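You operate a simulated robot arm through the tools that you are given. There is no shell and no other tool. Be economical: measure what you need, move in short steps, check, and stop when the job is done.

The job below is to be done with a simulated two-armed robot. You get a single attempt, and the scene is never put back.

JOB
Dust the sample board, then cover it with the protection board.
Fine: dust rag back; carry the protection board in both hands, then stand the brick from the stack top on it. Set down upright: weight brick. What is to be rubbed or washed off counts as gone when no trace of it is left.

The check looks at the end state, three seconds after you hand in, the way a careful person would. Anything else that was tipped, shoved, dropped, spilled or broken makes it a failure. A push-on lid holds only when it is set on centred and level and pressed home; a screw cap is set on level and turned clockwise until tight.

ROBOT AND FRAMES
Two 7-joint arms with two-finger parallel grippers on one trunk, on a base that drives. Base frame: it is fixed to the floor where the robot stands at the start and does not move with it; the origin is under the middle of the robot, x ahead of it, y to its left, z up; the surface under the hand at the start is at about z = 760. Units: mm, rad, N and s.
The left shoulder is at the start at [70, 134, 1151], the right one opposite. With the tool pointing down near the work surface each hand reaches from about 100 to 640 mm from the robot's upright axis, wherever it stands, measured 20 degrees to its own side. Places, roughly: dust on the board [500, -400, 800]; protection board (43x27x5 cm) [400, 0, 800]; sample tiles [500, -500, 800]. Payload 1.57 kg a hand.
The tool frame of a hand sits at the grasp point between the pads (the TCP): z along the fingers, y along the line on which they close. The tips reach 30 mm beyond it. Largest opening 80 mm; finger width 17, thickness 12; the body of the gripper, 40 by 82 mm, starts 80 mm behind the TCP.
Orientation is that of the tool frame in the base frame, as a unit quaternion [x, y, z, w]. With the fingers straight down and closing along the base's y, the tool's x points along the base's -x, its y along +y and its z along -z.

CONTROLS
- The arms move only by the tool nudge_tool. It takes "left_rows", "right_rows" or both (then of equal length, played together; a hand with none holds still); each is a list of rows, each a list of 7 numbers: the shift along the tool's x, y, z in units of 25 mm (1.0 is 25 mm), then the turn, a rotation vector about the tool's x, y, z in units of 5 degrees (1.0 is 5 degrees), then the opening in per cent of the stroke, from 0 (shut) to 100 (fully open). In form: [[x, y, z, ax, ay, az, claw], ...]. A call has 1 to 12 rows; each row shifts and turns the commanded pose from where the row before left it, along the tool's axes as they then stand. A call with a number of a shift or a turn outside -1 to 1 is refused whole. A row lasts 0.2 s, in which the tool goes at most 50 mm and 0.15 rad; a call with a longer step from one row to the next is refused whole, and so is a gripper value outside its range. Where a pose cannot be reached the arm comes as near as it can. A force on the tool above 90 N (or 10 N above the force at the start of the call, whichever is more), or a blocked arm, ends the call early, and 0.2 s more pass. The fingers move at their own pace (about 153 mm/s each) and stop on an object; they squeeze with about 34 N. The grip force told is the motor's: it shows also when the fingers shut on nothing. Time passes only in rows, and 0.2 s behind the last, so rows that do not move let the fingers close. It gives the time, the measured TCP pose, the force on the tool (base axes), the opening and the grip force at its end, in the units of the frame above (readings bear some noise), with the torque about the TCP (base axes, N m) and any sound that the robot's microphone picked up, and new pictures: "views" is both (left out), scene, wrist or none (wrist: the cameras of the hands that moved).
- Cameras (640 x 400 px; columns grow to the right, rows downward): "scene" is now at [124.8, -7.7, 1356.8]; the picture's right is [-0.13, -0.99, 0.00], its down [-0.77, 0.10, -0.63] and it looks along [0.62, -0.08, -0.78] (base axes); focal length 224 px, centre (320, 200). "left" rides on the left gripper at [72, 7, -122] in its tool frame; the picture's right is [-0.09, 1.00, 0.00], its down [-0.84, -0.08, -0.54] and it looks along [-0.54, -0.05, 0.84] (tool axes); focal length 238 px, centre (320, 200). "right" rides on the right gripper at [72, -7, -122] in its tool frame; the picture's right is [0.09, 1.00, 0.00], its down [-0.84, 0.08, -0.54] and it looks along [-0.54, 0.05, 0.84] (tool axes); focal length 238 px, centre (320, 200).
- move_column(by): slides the trunk up (or, below 0, down) by that many mm; the arms and the scene camera ride with it, the base frame stays. It gives what a move gives, with no picture.
- base_move(legs): drives the robot by 1 to 6 legs, each [ahead, left, turn to the left] in mm, mm and rad, along the robot's own axes; the way and the turn of a leg run together, so that a leg with both is an arc; at most 1500 mm and 3.142 rad a leg. The arms and the cameras ride along, it lands a little off, and it stops where it bumps. It gives what a move gives, and a new picture of the scene camera.
- turn_head(pan, tilt): turns the head with the scene camera to pan (to the left, within 1.501 rad either way) and tilt (down, from -0.506 to 1.204), counted from straight ahead of the robot. It gives what a move gives, and a new picture of the scene camera.
- point_at(camera, pixels): for up to 12 pixels [column, row] of the newest picture of that camera ("zoom" is the newest enlarged one), the place [x, y, z] in the base frame of the surface seen there, good to about 3 mm. It takes no simulated time.
- zoom(camera, box): a new picture of the part [left, top, right, bottom] of that camera's present view, enlarged. It takes no simulated time.
- finish_job(): hands the job in; it is judged then, once.

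Keep the steps short. Do not move on a guess: measure, check each grasp and each placing, and mend mistakes. In all there are 80 turns and 260 pictures (those below and enlarged ones count). Leave the grippers open and the arms clear of the work at the hand-in unless told otherwise, and finish with a single line.

The tools are called as name(argument=value, ...) on one line, values as JSON. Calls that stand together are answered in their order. nudge_tool: Moves the arms, as the interface text tells. Its arguments: {"type":"object","properties":{"left_rows":{"type":"array","items":{"type":"array","items":{"type":"number"}}},"right_rows":{"type":"array","items":{"type":"array","items":{"type":"number"}}},"views":{"type":"string","enum":["both","scene","wrist","none"]}},"required":[]} The other tools are called the same way: move_column (by) slides the trunk up or down; base_move (legs) drives the base; turn_head (pan, tilt) turns the head that bears the scene camera; point_at (camera, pixels) gives the place of the surface under pixels of a picture; zoom (camera, box) takes an enlarged picture of a part of a camera's view; finish_job () hands the job in.

At the start:

```text
t: 0.0
left_tool_pos: [389.0, -14.6, 1115.5]
left_ee_rot: [0.0, 1.0, 0.0, -0.001]
left_ft_force: [0.1, -0.4, -0.7]
left_torque: [0.02, -0.03, -0.02]
left_width: 80.2
left_gripper_force: 0.2
right_tool_pos: [363.6, -398.4, 1065.3]
right_ee_rot: [0.0, 1.0, 0.001, 0.0]
right_ft_force: [-0.5, -1.0, 0.0]
right_torque: [-0.02, -0.02, 0.01]
right_width: 79.8
right_gripper_force: 0.1
trunk travel left (down, up): [-725.0, 215.0]
robot x, y, heading: [-3.6, -1.9, -0.003]
head pan, tilt: [-0.131, 0.89]
```

scene: 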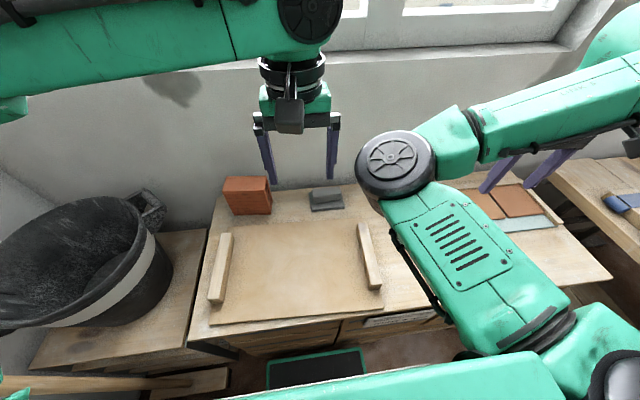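
right: 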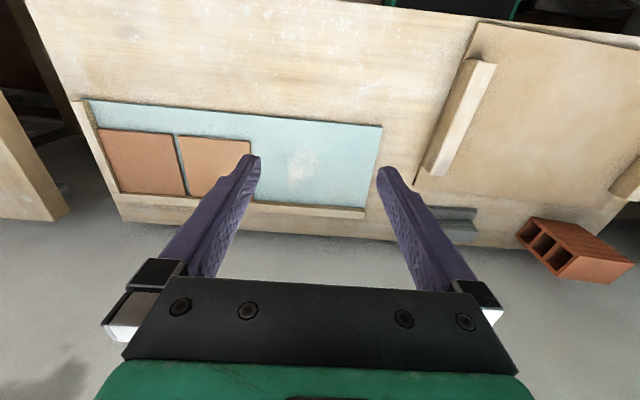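
left: 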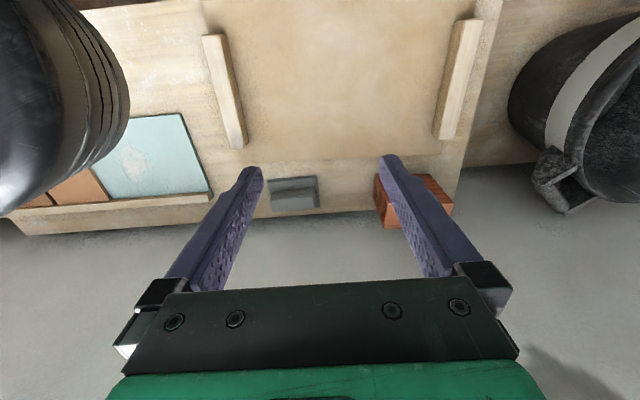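

I'll look at the scene more closely before moving: zoom on the table in the scene and in both wrist views.

zoom(camera="right", box=[60, 60, 420, 285])

zoom(camera="left", box=[200, 120, 640, 300])

point_at(camera="right", pixels=[[90, 105], [381, 127], [365, 205], [300, 168], [280, 210], [455, 215], [475, 228], [545, 225], [620, 262], [482, 62], [433, 170], [140, 160]])

point_at(camera="left", pixels=[[295, 180], [295, 198], [435, 180], [392, 215], [445, 205], [210, 40], [238, 145], [465, 25], [443, 135], [340, 80], [160, 165], [420, 205]])

turn_head(pan=-0.9, tilt=0.8)

```text
1.78 times, centred on (240, 172) of right
```

zoom: 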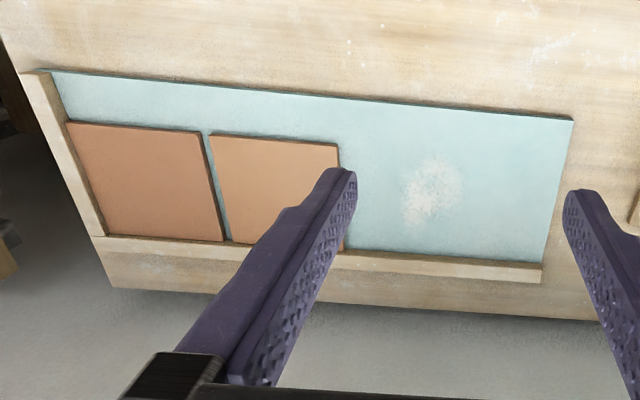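

```text
1.45 times, centred on (420, 210) of left
```

zoom: 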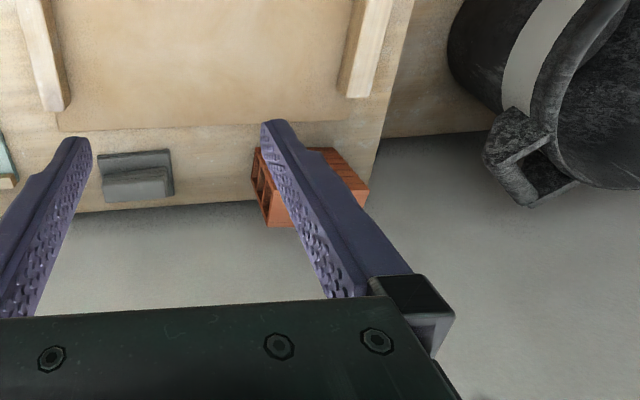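

```text
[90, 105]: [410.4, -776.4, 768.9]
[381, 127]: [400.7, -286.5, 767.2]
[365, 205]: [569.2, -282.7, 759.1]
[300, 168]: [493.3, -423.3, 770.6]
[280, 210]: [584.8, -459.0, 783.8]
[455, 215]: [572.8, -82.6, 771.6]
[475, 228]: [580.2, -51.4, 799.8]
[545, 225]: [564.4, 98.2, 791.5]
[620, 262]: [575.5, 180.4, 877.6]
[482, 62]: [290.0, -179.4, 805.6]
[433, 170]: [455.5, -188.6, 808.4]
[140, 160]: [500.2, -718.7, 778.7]
```

```text
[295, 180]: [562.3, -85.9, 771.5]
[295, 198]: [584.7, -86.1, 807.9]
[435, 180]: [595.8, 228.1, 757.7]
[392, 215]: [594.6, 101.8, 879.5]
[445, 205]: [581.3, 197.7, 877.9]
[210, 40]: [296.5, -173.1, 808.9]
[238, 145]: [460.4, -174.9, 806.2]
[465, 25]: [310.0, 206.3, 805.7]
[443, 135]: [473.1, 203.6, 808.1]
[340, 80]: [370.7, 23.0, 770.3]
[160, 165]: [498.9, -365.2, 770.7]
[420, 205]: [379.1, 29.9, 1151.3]
```

```text
t: 1.1
left_tool_pos: [390.0, -13.8, 1116.2]
left_ee_rot: [0.0, 1.0, 0.0, 0.0]
left_ft_force: [0.1, -0.1, -0.2]
left_torque: [0.02, -0.05, 0.0]
left_width: 80.1
left_gripper_force: 0.1
right_tool_pos: [363.3, -398.4, 1064.7]
right_ee_rot: [0.0, 1.0, 0.001, 0.001]
right_ft_force: [-0.2, 0.1, 0.2]
right_torque: [-0.03, -0.03, 0.03]
right_width: 79.8
right_gripper_force: 0.0
trunk travel left (down, up): [-725.0, 215.0]
robot x, y, heading: [-0.8, 0.8, 0.006]
head pan, tilt: [-0.901, 0.799]
```

scene: 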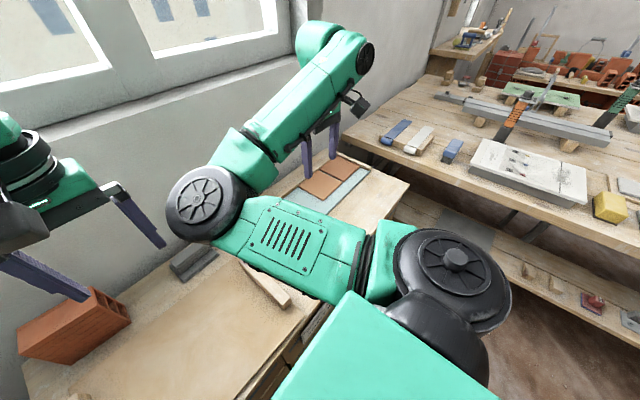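

The tiles and dust patch are found. Next I need to identify the rag and the brick "stack". I'll zoom on the right-hand table and on the brick and gray item.

zoom(camera="scene", box=[340, 60, 640, 250])

zoom(camera="scene", box=[0, 220, 240, 370])

turn_head(pan=0.7, tilt=0.8)

```text
2.11 times, centred on (490, 155) of scene
```

zoom: 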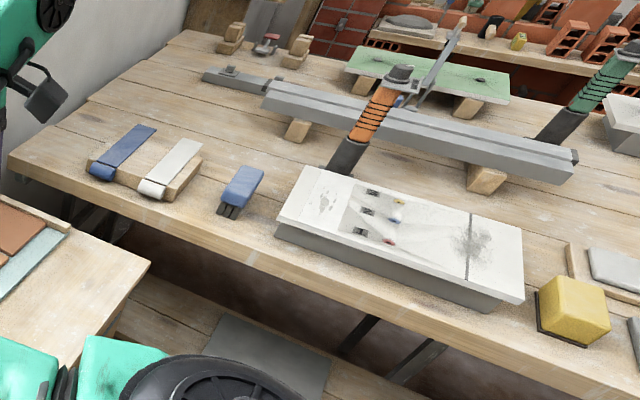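

```text
2.67 times, centred on (120, 295) of scene
```

zoom: 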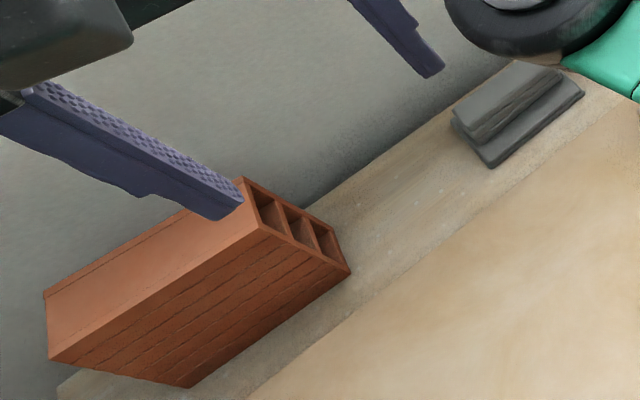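

```text
t: 2.8
left_tool_pos: [389.2, -14.9, 1115.3]
left_ee_rot: [-0.001, 1.0, 0.0, 0.0]
left_ft_force: [-0.3, 0.8, -1.1]
left_torque: [0.0, -0.03, 0.04]
left_width: 79.9
left_gripper_force: 0.0
right_tool_pos: [363.4, -398.7, 1065.1]
right_ee_rot: [0.001, 1.0, 0.0, 0.0]
right_ft_force: [0.0, -0.3, -0.8]
right_torque: [-0.01, 0.01, 0.01]
right_width: 80.3
right_gripper_force: 0.0
trunk travel left (down, up): [-725.0, 215.0]
robot x, y, heading: [-1.5, 0.1, 0.001]
head pan, tilt: [0.7, 0.799]
```

scene: 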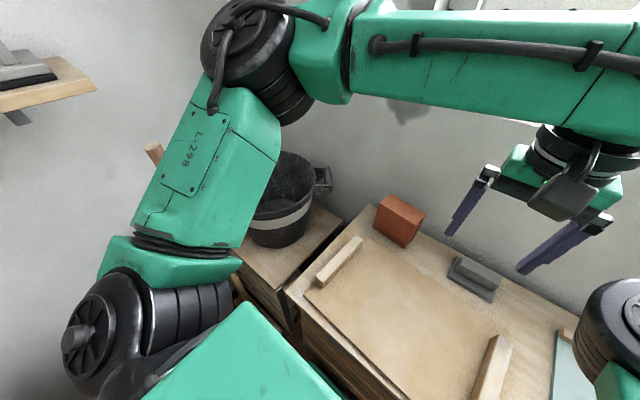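

The brick at the back of the board seems to be a single hollow brick, and the gray item looks like a folded cloth. I'll look further around the room for a brick stack and other rags.

turn_head(pan=-1.4, tilt=0.5)

zoom(camera="scene", box=[100, 0, 400, 190])

turn_head(pan=1.4, tilt=0.6)

turn_head(pan=0.2, tilt=1.0)

zoom(camera="scene", box=[200, 80, 520, 280])

```text
t: 4.8
left_tool_pos: [390.6, -13.9, 1115.4]
left_ee_rot: [0.0, 1.0, 0.0, 0.0]
left_ft_force: [0.0, 0.5, -0.6]
left_torque: [0.01, -0.01, 0.0]
left_width: 79.9
left_gripper_force: 0.1
right_tool_pos: [362.5, -398.4, 1064.1]
right_ee_rot: [0.0, 1.0, 0.0, 0.0]
right_ft_force: [0.4, 0.1, -0.5]
right_torque: [0.01, 0.0, -0.05]
right_width: 80.2
right_gripper_force: 0.0
trunk travel left (down, up): [-725.0, 215.0]
robot x, y, heading: [2.7, -0.4, -0.001]
head pan, tilt: [-1.4, 0.499]
```

scene: 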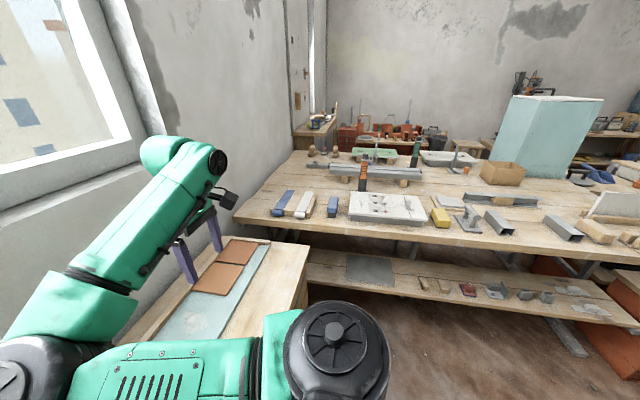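

```text
2.11 times, centred on (250, 95) of scene
```

zoom: 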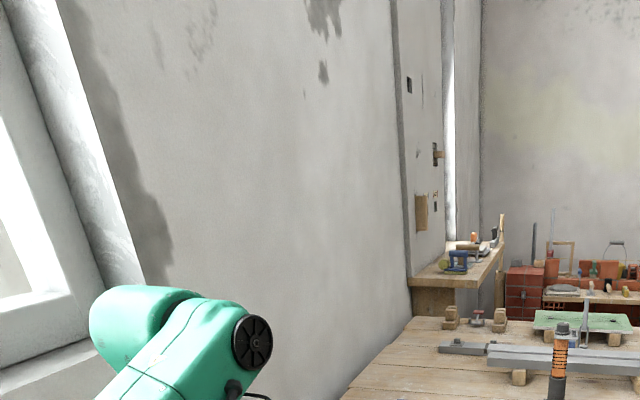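

```text
t: 7.2
left_tool_pos: [388.8, -13.8, 1116.8]
left_ee_rot: [0.0, 1.0, 0.001, 0.0]
left_ft_force: [0.2, -0.6, 0.5]
left_torque: [0.01, -0.01, 0.03]
left_width: 80.1
left_gripper_force: 0.1
right_tool_pos: [363.4, -398.5, 1065.2]
right_ee_rot: [0.0, 1.0, 0.0, 0.0]
right_ft_force: [-0.1, 0.4, 1.0]
right_torque: [0.0, 0.0, 0.01]
right_width: 79.8
right_gripper_force: 0.0
trunk travel left (down, up): [-725.0, 215.0]
robot x, y, heading: [-1.3, 0.9, -0.004]
head pan, tilt: [1.4, 0.6]
```

scene: 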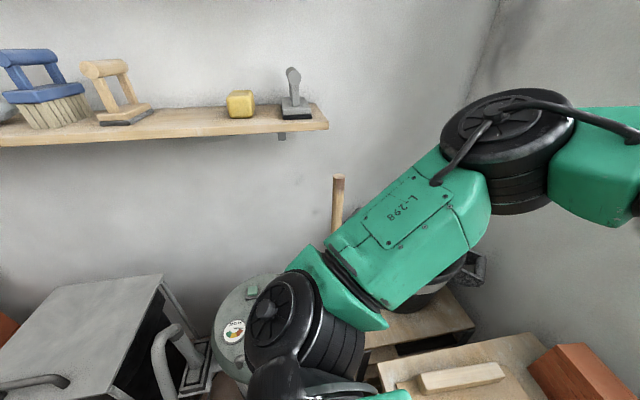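

```text
t: 8.7
left_tool_pos: [389.9, -15.4, 1115.7]
left_ee_rot: [-0.001, 1.0, -0.001, 0.001]
left_ft_force: [0.7, 0.0, -0.7]
left_torque: [0.01, -0.04, 0.0]
left_width: 79.9
left_gripper_force: 0.1
right_tool_pos: [363.1, -398.5, 1064.8]
right_ee_rot: [0.0, 1.0, 0.0, 0.0]
right_ft_force: [-0.3, -0.1, -0.5]
right_torque: [0.0, 0.0, 0.0]
right_width: 79.9
right_gripper_force: 0.1
trunk travel left (down, up): [-725.0, 215.0]
robot x, y, heading: [-1.0, -2.0, -0.0]
head pan, tilt: [0.201, 1.0]
```

scene: 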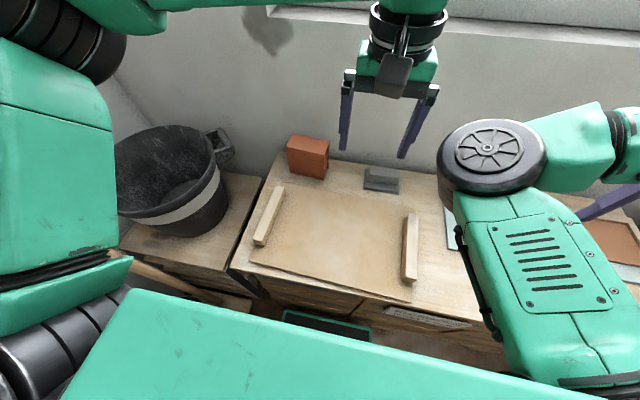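

```text
2.00 times, centred on (360, 180) of scene
```

zoom: 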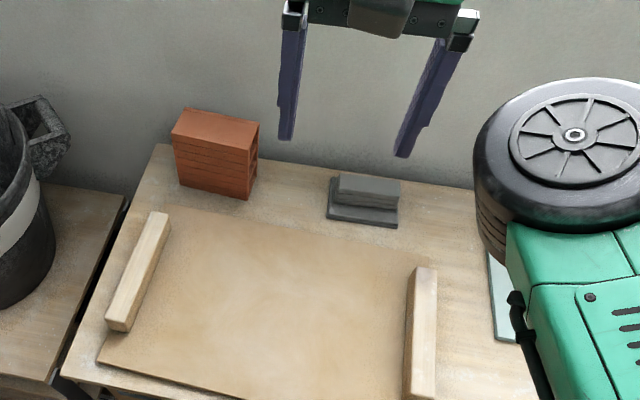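

The table holds only one brick, about 118 mm high, so I'll check in detail whether it is a stack. I'll take close zooms of the brick from the scene camera, and of the far right red objects.

zoom(camera="scene", box=[265, 120, 345, 190])

point_at(camera="scene", pixels=[[289, 138], [329, 142], [326, 152], [287, 148], [290, 170], [322, 176], [323, 165], [327, 170], [370, 172], [396, 174], [392, 188], [398, 190]])

zoom(camera="left", box=[350, 130, 480, 250])

turn_head(pan=-1.5, tilt=0.4)

zoom(camera="scene", box=[240, 100, 640, 350])

```text
5.71 times, centred on (305, 155) of scene
```

zoom: 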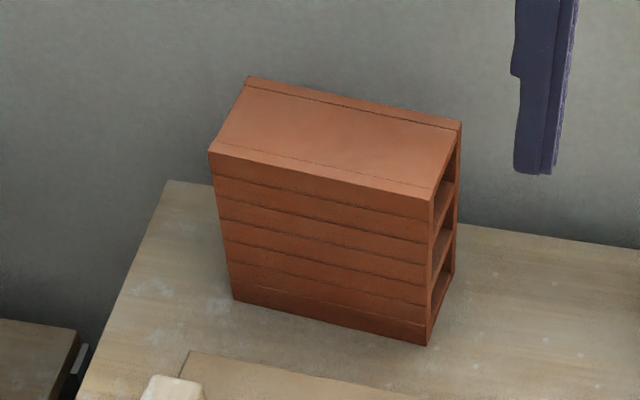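

```text
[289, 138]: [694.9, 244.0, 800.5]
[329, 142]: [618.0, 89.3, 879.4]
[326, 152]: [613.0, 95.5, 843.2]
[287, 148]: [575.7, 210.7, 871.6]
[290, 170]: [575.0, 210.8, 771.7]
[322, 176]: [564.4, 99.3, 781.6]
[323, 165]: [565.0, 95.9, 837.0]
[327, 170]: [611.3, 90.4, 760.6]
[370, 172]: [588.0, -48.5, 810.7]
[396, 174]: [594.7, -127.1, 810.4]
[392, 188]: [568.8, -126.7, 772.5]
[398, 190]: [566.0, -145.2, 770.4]
```

```text
3.33 times, centred on (415, 190) of left
```

zoom: 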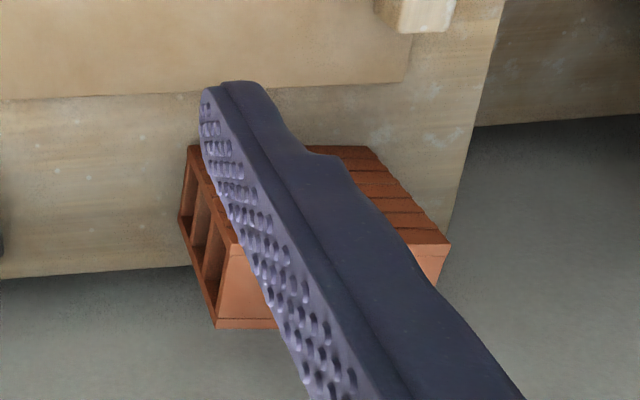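

```text
t: 10.4
left_tool_pos: [389.0, -14.7, 1115.3]
left_ee_rot: [0.0, 1.0, 0.0, 0.0]
left_ft_force: [-1.0, -0.1, -0.8]
left_torque: [-0.01, -0.01, -0.01]
left_width: 80.0
left_gripper_force: 0.1
right_tool_pos: [364.3, -398.3, 1065.0]
right_ee_rot: [-0.001, 1.0, 0.0, 0.0]
right_ft_force: [-0.2, 0.1, 0.0]
right_torque: [-0.01, 0.01, 0.02]
right_width: 79.8
right_gripper_force: 0.0
trunk travel left (down, up): [-725.0, 215.0]
robot x, y, heading: [0.7, 1.2, 0.005]
head pan, tilt: [-1.499, 0.4]
```

scene: 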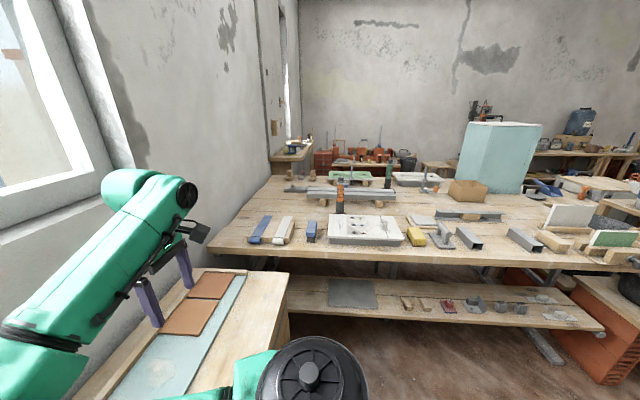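

```text
1.60 times, centred on (440, 225) of scene
```

zoom: 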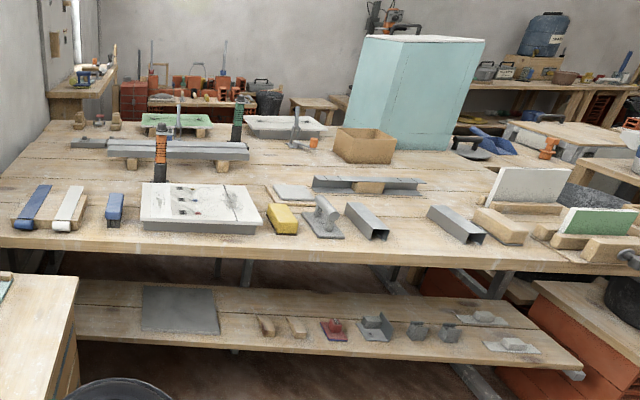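

The table brick measures about 52×118×118 and is alone. To be sure about the "stack", I'll measure the orange piles at the right. I'll also turn the base a little to see the area behind the robot; the arms are high, above 1050.

point_at(camera="scene", pixels=[[600, 340], [540, 300], [620, 290], [322, 155], [350, 290], [270, 228], [230, 240], [480, 150], [400, 240], [610, 380]])

base_move(legs=[[0, 0, -0.9]])

```text
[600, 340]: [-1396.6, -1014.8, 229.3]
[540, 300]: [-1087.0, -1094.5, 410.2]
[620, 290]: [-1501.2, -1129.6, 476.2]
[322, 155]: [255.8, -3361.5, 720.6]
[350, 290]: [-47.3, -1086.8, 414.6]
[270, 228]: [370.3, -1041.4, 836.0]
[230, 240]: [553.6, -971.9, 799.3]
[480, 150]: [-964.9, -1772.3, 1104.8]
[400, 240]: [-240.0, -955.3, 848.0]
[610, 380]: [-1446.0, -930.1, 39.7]
```

```text
t: 13.0
left_tool_pos: [225.1, -239.6, 1115.3]
left_ee_rot: [0.363, 0.932, 0.0, 0.0]
left_ft_force: [0.3, -0.1, -0.1]
left_torque: [-0.01, 0.01, 0.0]
left_width: 80.0
left_gripper_force: 0.0
right_tool_pos: [-53.8, -506.3, 1065.6]
right_ee_rot: [0.362, 0.932, 0.001, 0.001]
right_ft_force: [0.7, -0.4, 0.0]
right_torque: [0.01, -0.01, -0.01]
right_width: 80.0
right_gripper_force: 0.1
trunk travel left (down, up): [-725.0, 215.0]
robot x, y, heading: [-54.0, 31.7, -0.74]
head pan, tilt: [-1.499, 0.4]
stopped in leg 1: the robot was blocked; the commanded pose is now the measured one
```

scene: 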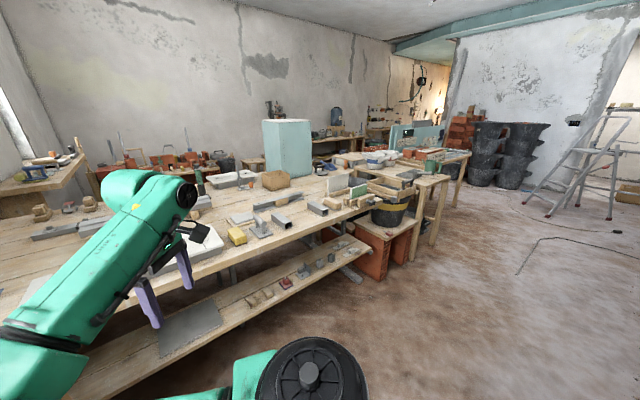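

The base bumped and stopped at heading −0.74. Far back at about (465,130) there is a pile of bricks; I'll zoom and measure it.

zoom(camera="scene", box=[380, 80, 560, 200])

point_at(camera="scene", pixels=[[467, 113], [465, 130], [460, 142], [368, 255], [390, 215], [300, 130]])

zoom(camera="scene", box=[310, 130, 470, 290])

turn_head(pan=0.5, tilt=0.9)

```text
3.33 times, centred on (470, 140) of scene
```

zoom: 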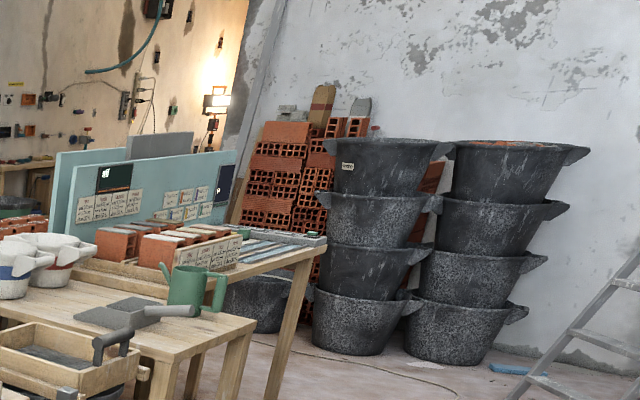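

```text
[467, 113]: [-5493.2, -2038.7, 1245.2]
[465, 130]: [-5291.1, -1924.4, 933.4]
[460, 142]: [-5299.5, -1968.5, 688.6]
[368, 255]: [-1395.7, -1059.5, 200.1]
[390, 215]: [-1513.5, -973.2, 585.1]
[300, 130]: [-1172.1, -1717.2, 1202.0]
```

```text
2.50 times, centred on (390, 210) of scene
```

zoom: 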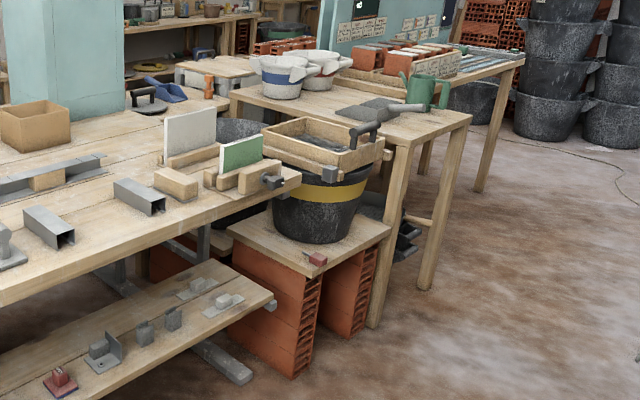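

```text
t: 15.0
left_tool_pos: [226.6, -239.6, 1115.5]
left_ee_rot: [0.362, 0.932, 0.0, 0.0]
left_ft_force: [-0.3, -0.2, -0.1]
left_torque: [-0.02, 0.0, 0.0]
left_width: 79.9
left_gripper_force: 0.1
right_tool_pos: [-52.8, -504.4, 1065.8]
right_ee_rot: [0.363, 0.932, -0.001, 0.0]
right_ft_force: [0.3, 0.8, 0.5]
right_torque: [0.02, 0.0, -0.02]
right_width: 80.1
right_gripper_force: 0.0
trunk travel left (down, up): [-725.0, 215.0]
robot x, y, heading: [-51.1, 32.8, -0.745]
head pan, tilt: [0.499, 0.901]
```

scene: 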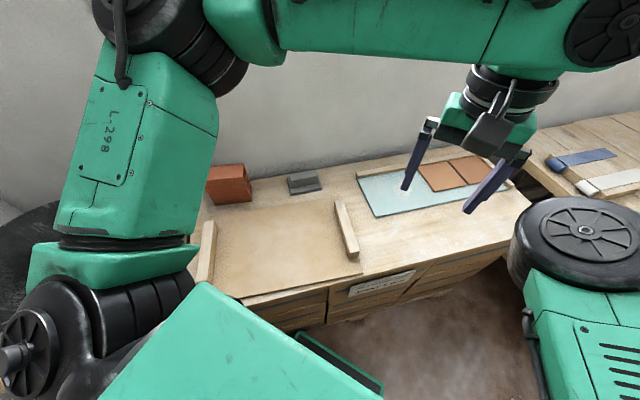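

The far brick pile is about 5 m away and clearly background. I saw something red at the left rear earlier, so I'll back away from the table, square up again and look to the left.

base_move(legs=[[-200, -225, 0], [0, 0, 1.2]])

turn_head(pan=1.5, tilt=0.6)

```text
t: 20.0
left_tool_pos: [5.4, 162.9, 1116.7]
left_ee_rot: [-0.228, 0.974, 0.0, 0.0]
left_ft_force: [0.8, 0.4, 0.2]
left_torque: [0.02, 0.0, 0.0]
left_width: 80.1
left_gripper_force: 0.2
right_tool_pos: [154.3, -192.1, 1065.2]
right_ee_rot: [-0.228, 0.974, 0.001, 0.001]
right_ft_force: [-0.2, 0.2, -0.3]
right_torque: [0.03, 0.02, 0.01]
right_width: 80.1
right_gripper_force: 0.1
trunk travel left (down, up): [-725.0, 215.0]
robot x, y, heading: [-345.0, 1.1, 0.462]
head pan, tilt: [0.499, 0.901]
```

scene: 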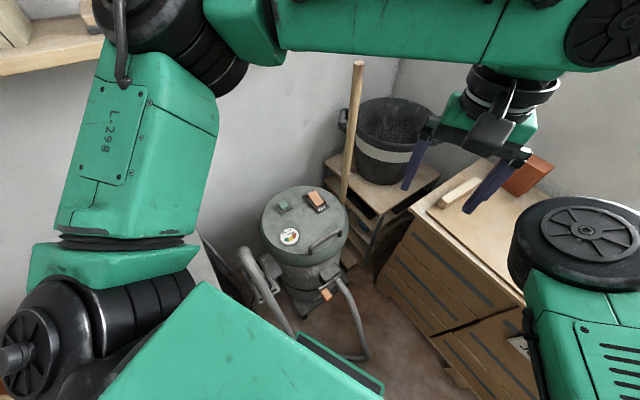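

```text
t: 21.3
left_tool_pos: [5.3, 162.7, 1114.9]
left_ee_rot: [-0.228, 0.974, 0.0, 0.001]
left_ft_force: [-0.1, 0.0, -0.3]
left_torque: [-0.02, 0.01, 0.04]
left_width: 80.1
left_gripper_force: 0.1
right_tool_pos: [154.3, -193.5, 1065.0]
right_ee_rot: [-0.228, 0.974, 0.0, -0.001]
right_ft_force: [0.4, -0.3, 0.3]
right_torque: [0.0, 0.01, -0.01]
right_width: 79.9
right_gripper_force: 0.1
trunk travel left (down, up): [-725.0, 215.0]
robot x, y, heading: [-348.1, 1.1, 0.456]
head pan, tilt: [1.499, 0.6]
```

scene: 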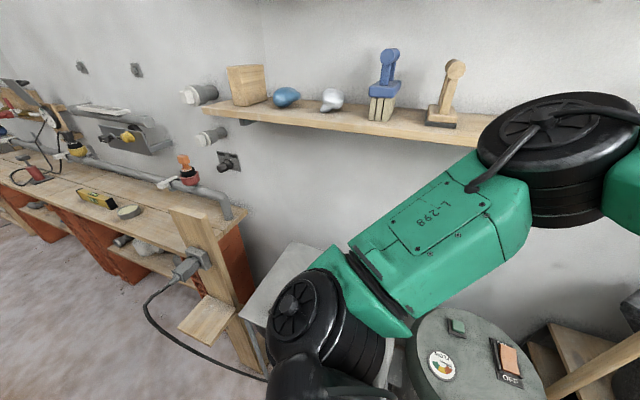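

No other usable brick stack nearby, so the brick on the table is the one. Now I'll square up and drive to about y=−150, where the right arm reaches both the gray rag and the dust.

base_move(legs=[[0, 0, -0.456], [345, -150, 0]])

turn_head(pan=0.0, tilt=0.9)

```text
t: 25.0
left_tool_pos: [385.9, -151.7, 1116.9]
left_ee_rot: [-0.005, 1.0, 0.0, 0.0]
left_ft_force: [-0.8, -0.4, 0.3]
left_torque: [0.0, -0.04, 0.02]
left_width: 80.1
left_gripper_force: 0.0
right_tool_pos: [366.0, -535.1, 1065.6]
right_ee_rot: [-0.006, 1.0, 0.0, 0.001]
right_ft_force: [0.3, 0.5, -0.6]
right_torque: [0.0, -0.01, -0.01]
right_width: 79.9
right_gripper_force: 0.1
trunk travel left (down, up): [-725.0, 215.0]
robot x, y, heading: [-2.8, -142.1, 0.011]
head pan, tilt: [1.499, 0.6]
```

scene: 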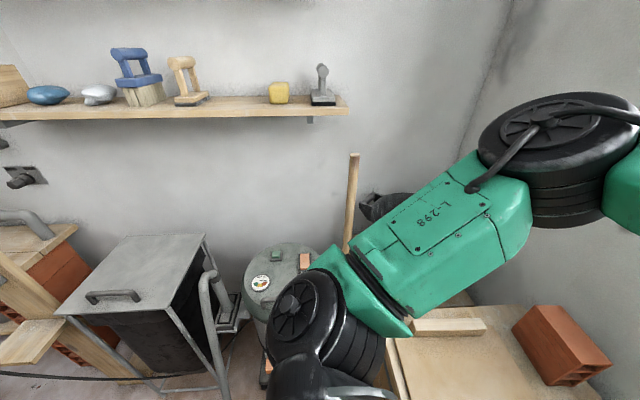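

```text
t: 26.6
left_tool_pos: [387.6, -151.8, 1115.0]
left_ee_rot: [-0.006, 1.0, 0.0, 0.0]
left_ft_force: [0.1, -0.5, -0.2]
left_torque: [0.01, 0.01, 0.02]
left_width: 79.9
left_gripper_force: 0.0
right_tool_pos: [366.9, -537.3, 1065.8]
right_ee_rot: [-0.005, 1.0, 0.0, 0.0]
right_ft_force: [-0.1, 0.2, 0.1]
right_torque: [-0.02, 0.02, 0.01]
right_width: 79.8
right_gripper_force: 0.0
trunk travel left (down, up): [-725.0, 215.0]
robot x, y, heading: [-3.3, -144.2, 0.008]
head pan, tilt: [0.0, 0.901]
```

scene: 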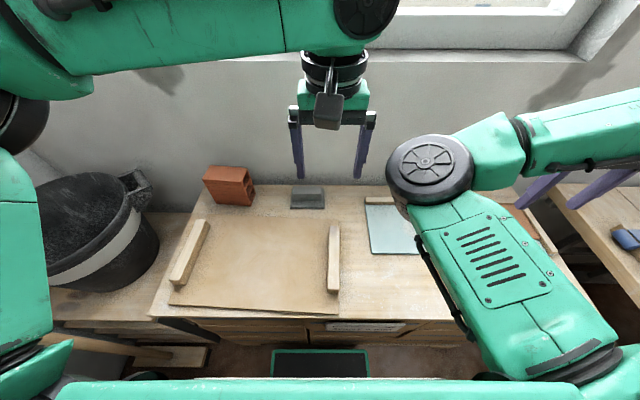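

I'm squared up at y=−144. Now I'll take close zooms of the gray item, the sample board, the brick and the board from the current cameras.

zoom(camera="left", box=[200, 80, 520, 280])

zoom(camera="scene", box=[270, 170, 350, 220])

zoom(camera="right", box=[160, 60, 560, 300])

```text
2.00 times, centred on (360, 180) of left
```

zoom: 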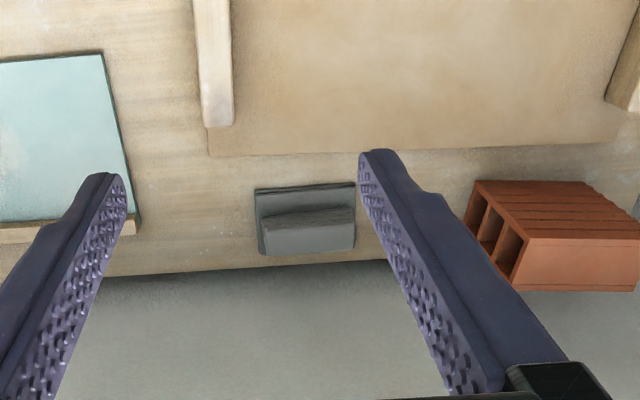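

```text
8.00 times, centred on (310, 195) of scene
```

zoom: 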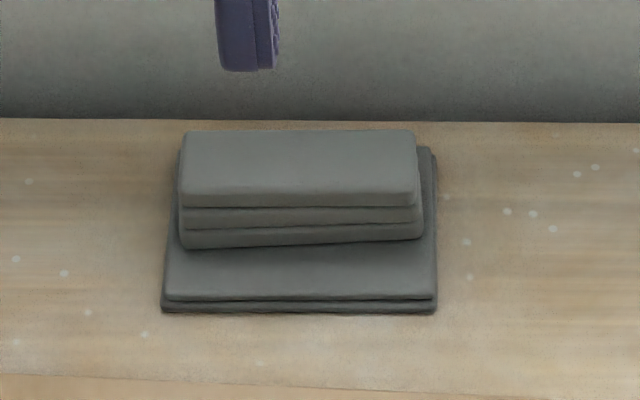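

```text
1.60 times, centred on (360, 180) of right
```

zoom: 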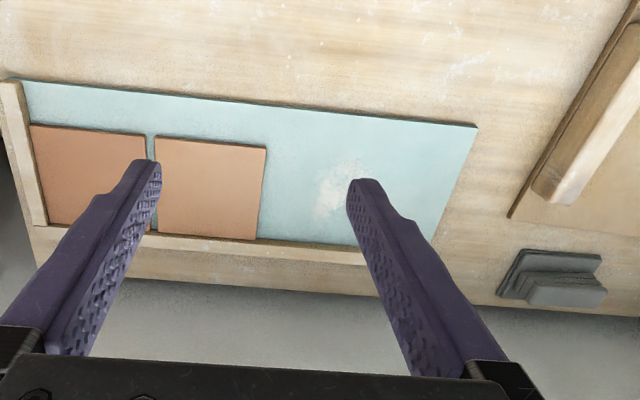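

The gray item is a folded cloth (a flat pad with a folded ridge on top), which is the rag. I'll measure its edges and the sample board edges.

point_at(camera="zoom", pixels=[[474, 126], [437, 238], [360, 258], [20, 82], [45, 222], [264, 150], [255, 237], [335, 190], [320, 215], [362, 172], [510, 214], [325, 165]])

zoom(camera="scene", box=[270, 170, 350, 220])

point_at(camera="zoom", pixels=[[190, 138], [408, 138], [412, 188], [188, 190], [190, 240], [415, 232], [172, 292], [428, 294], [166, 308], [300, 160], [300, 280], [300, 330]])

point_at(camera="scene", pixels=[[170, 304], [338, 314], [334, 228], [210, 222], [200, 225], [175, 280], [331, 290], [335, 230], [270, 260], [390, 250], [366, 200], [400, 160]])

```text
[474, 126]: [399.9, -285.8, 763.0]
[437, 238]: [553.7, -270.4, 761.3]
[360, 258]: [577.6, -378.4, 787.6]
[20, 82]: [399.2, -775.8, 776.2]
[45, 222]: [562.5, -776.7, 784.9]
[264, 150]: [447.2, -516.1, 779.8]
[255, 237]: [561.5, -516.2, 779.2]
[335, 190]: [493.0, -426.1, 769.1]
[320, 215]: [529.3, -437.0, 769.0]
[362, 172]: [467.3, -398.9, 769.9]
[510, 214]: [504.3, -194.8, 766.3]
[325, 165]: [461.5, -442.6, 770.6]
```

```text
8.00 times, centred on (310, 195) of scene
```

zoom: 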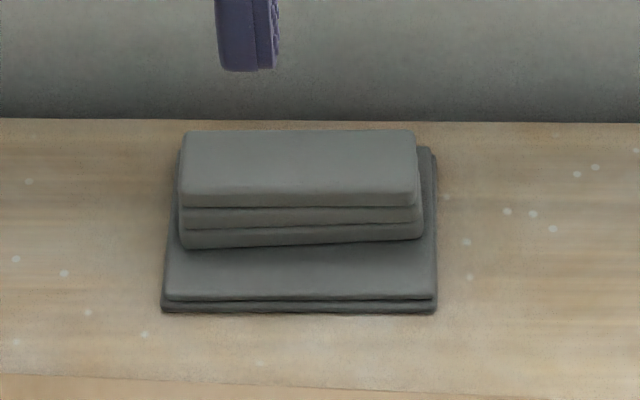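

```text
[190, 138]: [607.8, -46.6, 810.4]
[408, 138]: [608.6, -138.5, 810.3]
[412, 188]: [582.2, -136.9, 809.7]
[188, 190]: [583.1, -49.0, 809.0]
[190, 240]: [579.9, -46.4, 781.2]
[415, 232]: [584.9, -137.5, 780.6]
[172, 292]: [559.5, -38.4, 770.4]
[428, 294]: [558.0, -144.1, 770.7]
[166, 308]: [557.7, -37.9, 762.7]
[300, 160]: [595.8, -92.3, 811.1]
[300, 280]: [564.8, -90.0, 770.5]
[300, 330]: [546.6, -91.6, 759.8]
```

```text
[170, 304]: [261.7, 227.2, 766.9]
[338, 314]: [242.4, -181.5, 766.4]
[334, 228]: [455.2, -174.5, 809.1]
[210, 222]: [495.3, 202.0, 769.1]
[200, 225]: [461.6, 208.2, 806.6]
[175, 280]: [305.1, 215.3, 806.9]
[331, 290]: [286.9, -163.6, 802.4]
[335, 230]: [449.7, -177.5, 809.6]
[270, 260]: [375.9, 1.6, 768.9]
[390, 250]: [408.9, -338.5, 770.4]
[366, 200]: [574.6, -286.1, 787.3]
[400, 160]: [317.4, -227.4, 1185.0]
```

Rag: pad x 556–~615, y −145…−37, top 771. The ridge is x 582–609, y −138…−47, up to 811. I'll move the left hand clear to the left and turn the right tool toward closing along x. I'll also measure the wall behind.

point_at(camera="zoom", pixels=[[400, 60], [400, 100], [400, 125], [550, 110]])

nudge_tool(left_rows=[[0, 1, 0, 0, 0, 0, 100], [0, 1, 0, 0, 0, 0, 100], [0, 1, 0, 0, 0, 0, 100], [0, 1, 0, 0, 0, 0, 100], [0, 1, 0, 0, 0, 0, 100], [0, 1, 0, 0, 0, 0, 100], [0, 1, 0, 0, 0, 0, 100], [0, 1, 0, 0, 0, 0, 100], [0, 1, 0, 0, 0, 0, 100], [0, 1, 0, 0, 0, 0, 100], [0, 1, 0, 0, 0, 0, 100], [0, 1, 0, 0, 0, 0, 100]], right_rows=[[0, 0, 0, 0, 0, 1, 60], [0, 0, 0, 0, 0, 1, 60], [0, 0, 0, 0, 0, 1, 60], [0, 0, 0, 0, 0, 1, 60], [0, 0, 0, 0, 0, 1, 60], [0, 0, 0, 0, 0, 1, 60], [0, 0, 0, 0, 0, 1, 60], [0, 0, 0, 0, 0, 1, 60], [0, 0, 0, 0, 0, 1, 60], [0, 0, 0, 0, 0, 1, 60], [0, 0, 0, 0, 0, 1, 60], [0, 0, 0, 0, 0, 1, 60]], views="scene")

```text
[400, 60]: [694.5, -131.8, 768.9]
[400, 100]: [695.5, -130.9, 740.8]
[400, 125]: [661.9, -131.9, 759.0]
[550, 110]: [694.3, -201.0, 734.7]
```

```text
t: 29.2
left_tool_pos: [382.5, 149.2, 1118.7]
left_ee_rot: [-0.005, 1.0, 0.001, -0.001]
left_ft_force: [0.5, -0.5, -0.5]
left_torque: [-0.03, -0.01, 0.01]
left_width: 80.2
left_gripper_force: 0.1
right_tool_pos: [364.9, -535.3, 1065.6]
right_ee_rot: [0.496, 0.868, 0.0, 0.0]
right_ft_force: [-0.2, 0.9, 0.3]
right_torque: [-0.03, 0.02, 0.0]
right_width: 48.0
right_gripper_force: 0.1
trunk travel left (down, up): [-725.0, 215.0]
robot x, y, heading: [-0.5, -144.3, 0.012]
head pan, tilt: [0.0, 0.901]
```

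scene: 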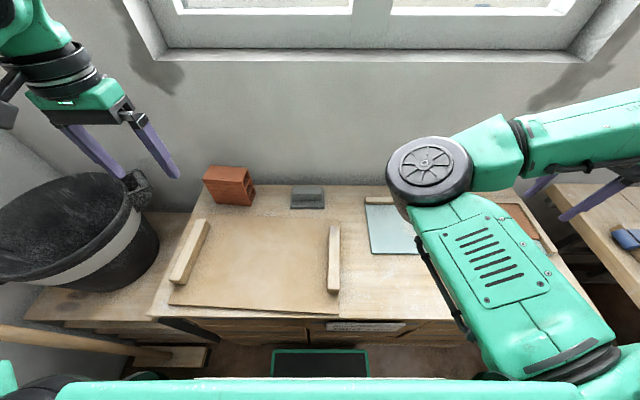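

The wall is at x≈694 and the table's rear edge at 662, so there is clearance. I'll finish the turn and start moving the right hand toward the rag at height 1066.

nudge_tool(right_rows=[[0, 0, 0, 0, 0, 1, 60], [0, 0, 0, 0, 0, 1, 60], [0, 0, 0, 0, 0, 1, 60], [0, 0, 0, 0, 0, 1, 60], [0, 0, 0, 0, 0, 1, 60], [0, 0, 0, 0, 0, 1, 60], [0, 0, 0, 0, 0, 0.1, 60], [1, 0.5, 0, 0, 0, 0, 60], [1, 0.5, 0, 0, 0, 0, 60], [1, 0.5, 0, 0, 0, 0, 60], [1, 0.5, 0, 0, 0, 0, 60], [1, 0.5, 0, 0, 0, 0, 60]], views="none")

nudge_tool(right_rows=[[1, 0.5, 0, 0, 0, 0, 60], [1, 0.5, 0, 0, 0, 0, 60], [1, 0.5, 0, 0, 0, 0, 60], [1, 0.5, 0, 0, 0, 0, 60], [1, 0.5, 0, 0, 0, 0, 60], [1, 0.5, 0, 0, 0, 0, 60], [1, 0.5, 0, 0, 0, 0, 60], [1, 0.5, 0, 0, 0, 0, 60], [1, 0.5, 0, 0, 0, 0, 60], [1, 0.5, 0, 0, 0, 0, 60], [1, 0.5, 0, 0, 0, 0, 60], [1, 0.5, 0, 0, 0, 0, 60]])

```text
t: 31.8
left_tool_pos: [384.3, 147.0, 1117.3]
left_ee_rot: [-0.005, 1.0, 0.0, 0.0]
left_ft_force: [-0.4, -0.2, -0.2]
left_torque: [0.01, 0.02, 0.0]
left_width: 80.2
left_gripper_force: 0.1
right_tool_pos: [361.0, -524.1, 1065.0]
right_ee_rot: [0.706, 0.708, 0.0, 0.0]
right_ft_force: [-0.8, -0.3, 0.3]
right_torque: [0.01, -0.02, 0.01]
right_width: 47.8
right_gripper_force: 0.1
right hand out of reach, approached as far as the arm can: row 8, 9, 10, 11, 12
trunk travel left (down, up): [-725.0, 215.0]
robot x, y, heading: [-1.6, -145.2, 0.012]
head pan, tilt: [0.0, 0.901]
```

```text
t: 34.4
left_tool_pos: [383.8, 149.0, 1117.4]
left_ee_rot: [-0.006, 1.0, 0.0, 0.0]
left_ft_force: [0.4, -0.4, -0.2]
left_torque: [0.01, 0.0, 0.0]
left_width: 80.2
left_gripper_force: 0.0
right_tool_pos: [361.2, -524.5, 1066.3]
right_ee_rot: [0.706, 0.709, 0.0, 0.0]
right_ft_force: [0.0, 0.6, 0.2]
right_torque: [0.01, 0.01, 0.01]
right_width: 48.0
right_gripper_force: 0.0
right hand out of reach, approached as far as the arm can: row 1, 2, 3, 4, 5, 6, 7, 8, 9, 10, 11, 12
trunk travel left (down, up): [-725.0, 215.0]
robot x, y, heading: [-1.8, -135.8, 0.007]
head pan, tilt: [0.0, 0.901]
```

scene: 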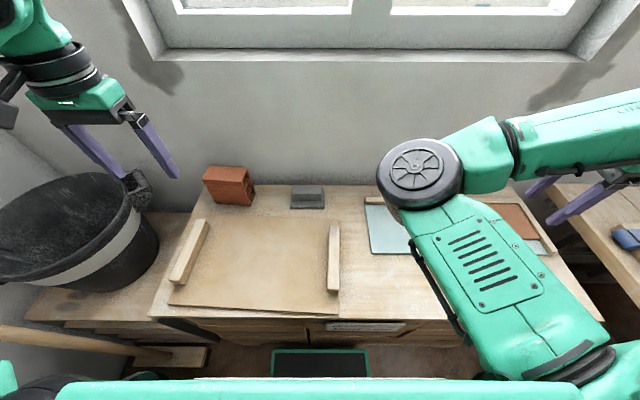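
right: 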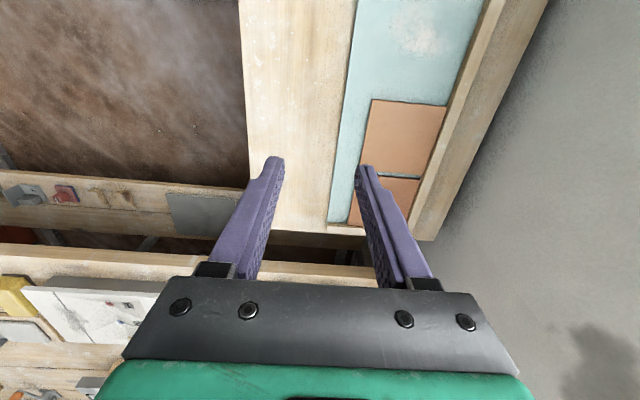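

The wrist limit blocks this turn direction. I'll turn the tool the other way, in three calls, so it closes along x with the camera to the right.

nudge_tool(right_rows=[[0, 0, 0, 0, 0, -1, 60], [0, 0, 0, 0, 0, -1, 60], [0, 0, 0, 0, 0, -1, 60], [0, 0, 0, 0, 0, -1, 60], [0, 0, 0, 0, 0, -1, 60], [0, 0, 0, 0, 0, -1, 60], [0, 0, 0, 0, 0, -1, 60], [0, 0, 0, 0, 0, -1, 60], [0, 0, 0, 0, 0, -1, 60], [0, 0, 0, 0, 0, -1, 60], [0, 0, 0, 0, 0, -1, 60], [0, 0, 0, 0, 0, -1, 60]], views="none")

nudge_tool(right_rows=[[0, 0, 0, 0, 0, -1, 60], [0, 0, 0, 0, 0, -1, 60], [0, 0, 0, 0, 0, -1, 60], [0, 0, 0, 0, 0, -1, 60], [0, 0, 0, 0, 0, -1, 60], [0, 0, 0, 0, 0, -1, 60], [0, 0, 0, 0, 0, -1, 60], [0, 0, 0, 0, 0, -1, 60], [0, 0, 0, 0, 0, -1, 60], [0, 0, 0, 0, 0, -1, 60], [0, 0, 0, 0, 0, -1, 60], [0, 0, 0, 0, 0, -1, 60]], views="none")

nudge_tool(right_rows=[[0, 0, 0, 0, 0, -1, 60], [0, 0, 0, 0, 0, -1, 60], [0, 0, 0, 0, 0, -1, 60], [0, 0, 0, 0, 0, -1, 60], [0, 0, 0, 0, 0, -1, 60], [0, 0, 0, 0, 0, -1, 60], [0, 0, 0, 0, 0, -1, 60], [0, 0, 0, 0, 0, -1, 60], [0, 0, 0, 0, 0, -1, 60], [0, 0, 0, 0, 0, -1, 60], [0, 0, 0, 0, 0, -1, 60]], views="scene")

```text
t: 37.0
left_tool_pos: [384.4, 146.7, 1117.1]
left_ee_rot: [-0.004, 1.0, -0.001, 0.0]
left_ft_force: [0.3, -0.1, -0.4]
left_torque: [0.0, 0.01, 0.01]
left_width: 80.1
left_gripper_force: 0.0
right_tool_pos: [360.3, -523.6, 1067.6]
right_ee_rot: [0.257, 0.966, 0.0, 0.0]
right_ft_force: [-0.6, 0.8, 0.0]
right_torque: [0.0, 0.0, -0.01]
right_width: 48.2
right_gripper_force: 0.1
trunk travel left (down, up): [-725.0, 215.0]
robot x, y, heading: [-2.9, -141.1, 0.013]
head pan, tilt: [0.0, 0.901]
```

```text
t: 39.6
left_tool_pos: [384.1, 147.7, 1116.6]
left_ee_rot: [-0.005, 1.0, 0.0, 0.001]
left_ft_force: [0.1, 0.6, 0.0]
left_torque: [-0.03, 0.03, 0.03]
left_width: 80.1
left_gripper_force: 0.1
right_tool_pos: [361.2, -525.4, 1065.8]
right_ee_rot: [-0.26, 0.966, 0.0, 0.0]
right_ft_force: [-0.2, 0.2, -1.0]
right_torque: [0.01, 0.02, 0.0]
right_width: 48.2
right_gripper_force: 0.2
trunk travel left (down, up): [-725.0, 215.0]
robot x, y, heading: [-0.2, -142.9, 0.01]
head pan, tilt: [0.0, 0.901]
```

```text
t: 42.0
left_tool_pos: [383.4, 148.0, 1116.4]
left_ee_rot: [-0.005, 1.0, 0.0, 0.001]
left_ft_force: [0.0, -0.3, 0.4]
left_torque: [0.01, 0.0, 0.01]
left_width: 80.1
left_gripper_force: 0.1
right_tool_pos: [360.9, -525.7, 1066.2]
right_ee_rot: [-0.677, 0.736, -0.001, 0.0]
right_ft_force: [0.1, -0.6, 0.3]
right_torque: [-0.02, 0.0, 0.03]
right_width: 48.0
right_gripper_force: 0.1
trunk travel left (down, up): [-725.0, 215.0]
robot x, y, heading: [0.9, -137.5, 0.013]
head pan, tilt: [0.0, 0.901]
```

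scene: 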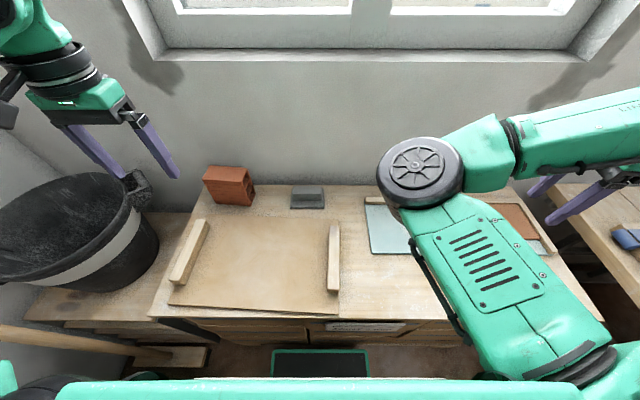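

The commanded pose follows the measured one. Now I'll finish the last 5° and move toward the rag (+y is tool −x, +x is tool −y).

nudge_tool(right_rows=[[0, 0, 0, 0, 0, -0.96, 60], [-1, -0.5, 0, 0, 0, 0, 60], [-1, -0.5, 0, 0, 0, 0, 60], [-1, -0.5, 0, 0, 0, 0, 60], [-1, -0.5, 0, 0, 0, 0, 60], [-1, -0.5, 0, 0, 0, 0, 60], [-1, -0.5, 0, 0, 0, 0, 60], [-1, -0.5, 0, 0, 0, 0, 60], [-1, -0.5, 0, 0, 0, 0, 60], [-1, -0.5, 0, 0, 0, 0, 60], [-1, -0.5, 0, 0, 0, 0, 60], [-1, -0.5, 0, 0, 0, 0, 60]], views="none")

nudge_tool(right_rows=[[-1, -0.5, 0, 0, 0, 0, 60], [-1, -0.5, 0, 0, 0, 0, 60], [-1, -0.5, 0, 0, 0, 0, 60], [-1, -0.5, 0, 0, 0, 0, 60], [-1, -0.5, 0, 0, 0, 0, 60], [-1, -0.5, 0, 0, 0, 0, 60], [-0.36, -0.86, 0, 0, 0, 0, 60]])

```text
t: 44.6
left_tool_pos: [384.1, 148.9, 1116.5]
left_ee_rot: [-0.005, 1.0, 0.0, 0.001]
left_ft_force: [0.5, 0.8, -1.0]
left_torque: [-0.04, -0.03, -0.02]
left_width: 80.1
left_gripper_force: 0.1
right_tool_pos: [550.8, -386.5, 1077.4]
right_ee_rot: [-0.706, 0.708, 0.0, 0.0]
right_ft_force: [0.3, 0.0, -0.3]
right_torque: [-0.01, 0.02, 0.0]
right_width: 48.2
right_gripper_force: 0.0
right hand out of reach, approached as far as the arm can: row 2, 3, 4, 5, 6, 7, 8, 9, 10, 11
trunk travel left (down, up): [-725.0, 215.0]
robot x, y, heading: [-1.3, -139.8, 0.007]
head pan, tilt: [0.0, 0.901]
```

```text
t: 46.2
left_tool_pos: [383.5, 147.2, 1117.3]
left_ee_rot: [-0.005, 1.0, 0.0, 0.0]
left_ft_force: [-0.4, 0.3, -1.1]
left_torque: [0.01, 0.01, 0.02]
left_width: 80.0
left_gripper_force: 0.0
right_tool_pos: [591.7, -235.4, 1081.4]
right_ee_rot: [-0.707, 0.707, 0.001, 0.001]
right_ft_force: [-0.8, 0.4, 0.2]
right_torque: [0.05, -0.06, 0.0]
right_width: 48.1
right_gripper_force: 0.0
right hand out of reach, approached as far as the arm can: row 5, 6, 7
trunk travel left (down, up): [-725.0, 215.0]
robot x, y, heading: [-1.5, -144.5, 0.006]
head pan, tilt: [0.0, 0.901]
```

scene: 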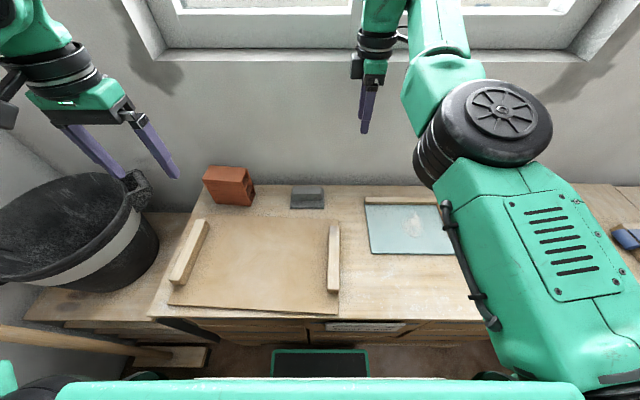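
right: 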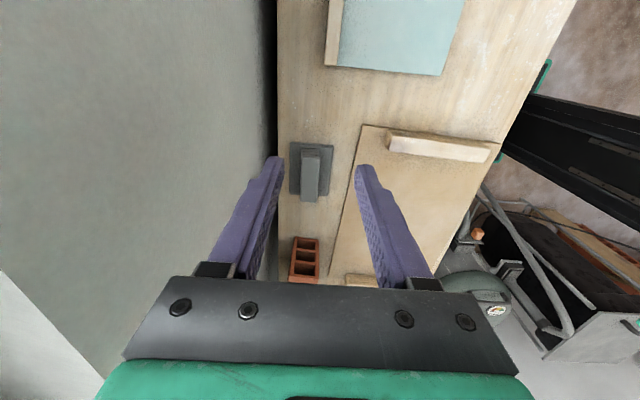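

Higher up the reach is tighter. I'll descend about 175 mm here (nothing is below at y −235), then slide along +y.

nudge_tool(right_rows=[[0, 0, 1, 0, 0, 0, 60], [0, 0, 1, 0, 0, 0, 60], [0, 0, 1, 0, 0, 0, 60], [0, 0, 1, 0, 0, 0, 60], [0, 0, 1, 0, 0, 0, 60], [0, 0, 1, 0, 0, 0, 60], [0, 0, 1, 0, 0, 0, 60], [-1, 0, 0, 0, 0, 0, 60], [-1, 0, 0, 0, 0, 0, 60], [-1, 0, 0, 0, 0, 0, 60]], views="none")

```text
t: 48.4
left_tool_pos: [384.1, 148.3, 1117.5]
left_ee_rot: [-0.005, 1.0, 0.0, 0.0]
left_ft_force: [0.0, -0.2, 0.3]
left_torque: [-0.04, -0.01, -0.03]
left_width: 79.8
left_gripper_force: 0.0
right_tool_pos: [590.4, -161.8, 905.9]
right_ee_rot: [-0.707, 0.707, -0.002, 0.002]
right_ft_force: [-0.2, 0.3, -1.2]
right_torque: [-0.07, 0.01, -0.02]
right_width: 47.8
right_gripper_force: 0.0
right hand out of reach, approached as far as the arm can: row 10
trunk travel left (down, up): [-725.0, 215.0]
robot x, y, heading: [-0.4, -142.3, 0.01]
head pan, tilt: [0.0, 0.901]
```

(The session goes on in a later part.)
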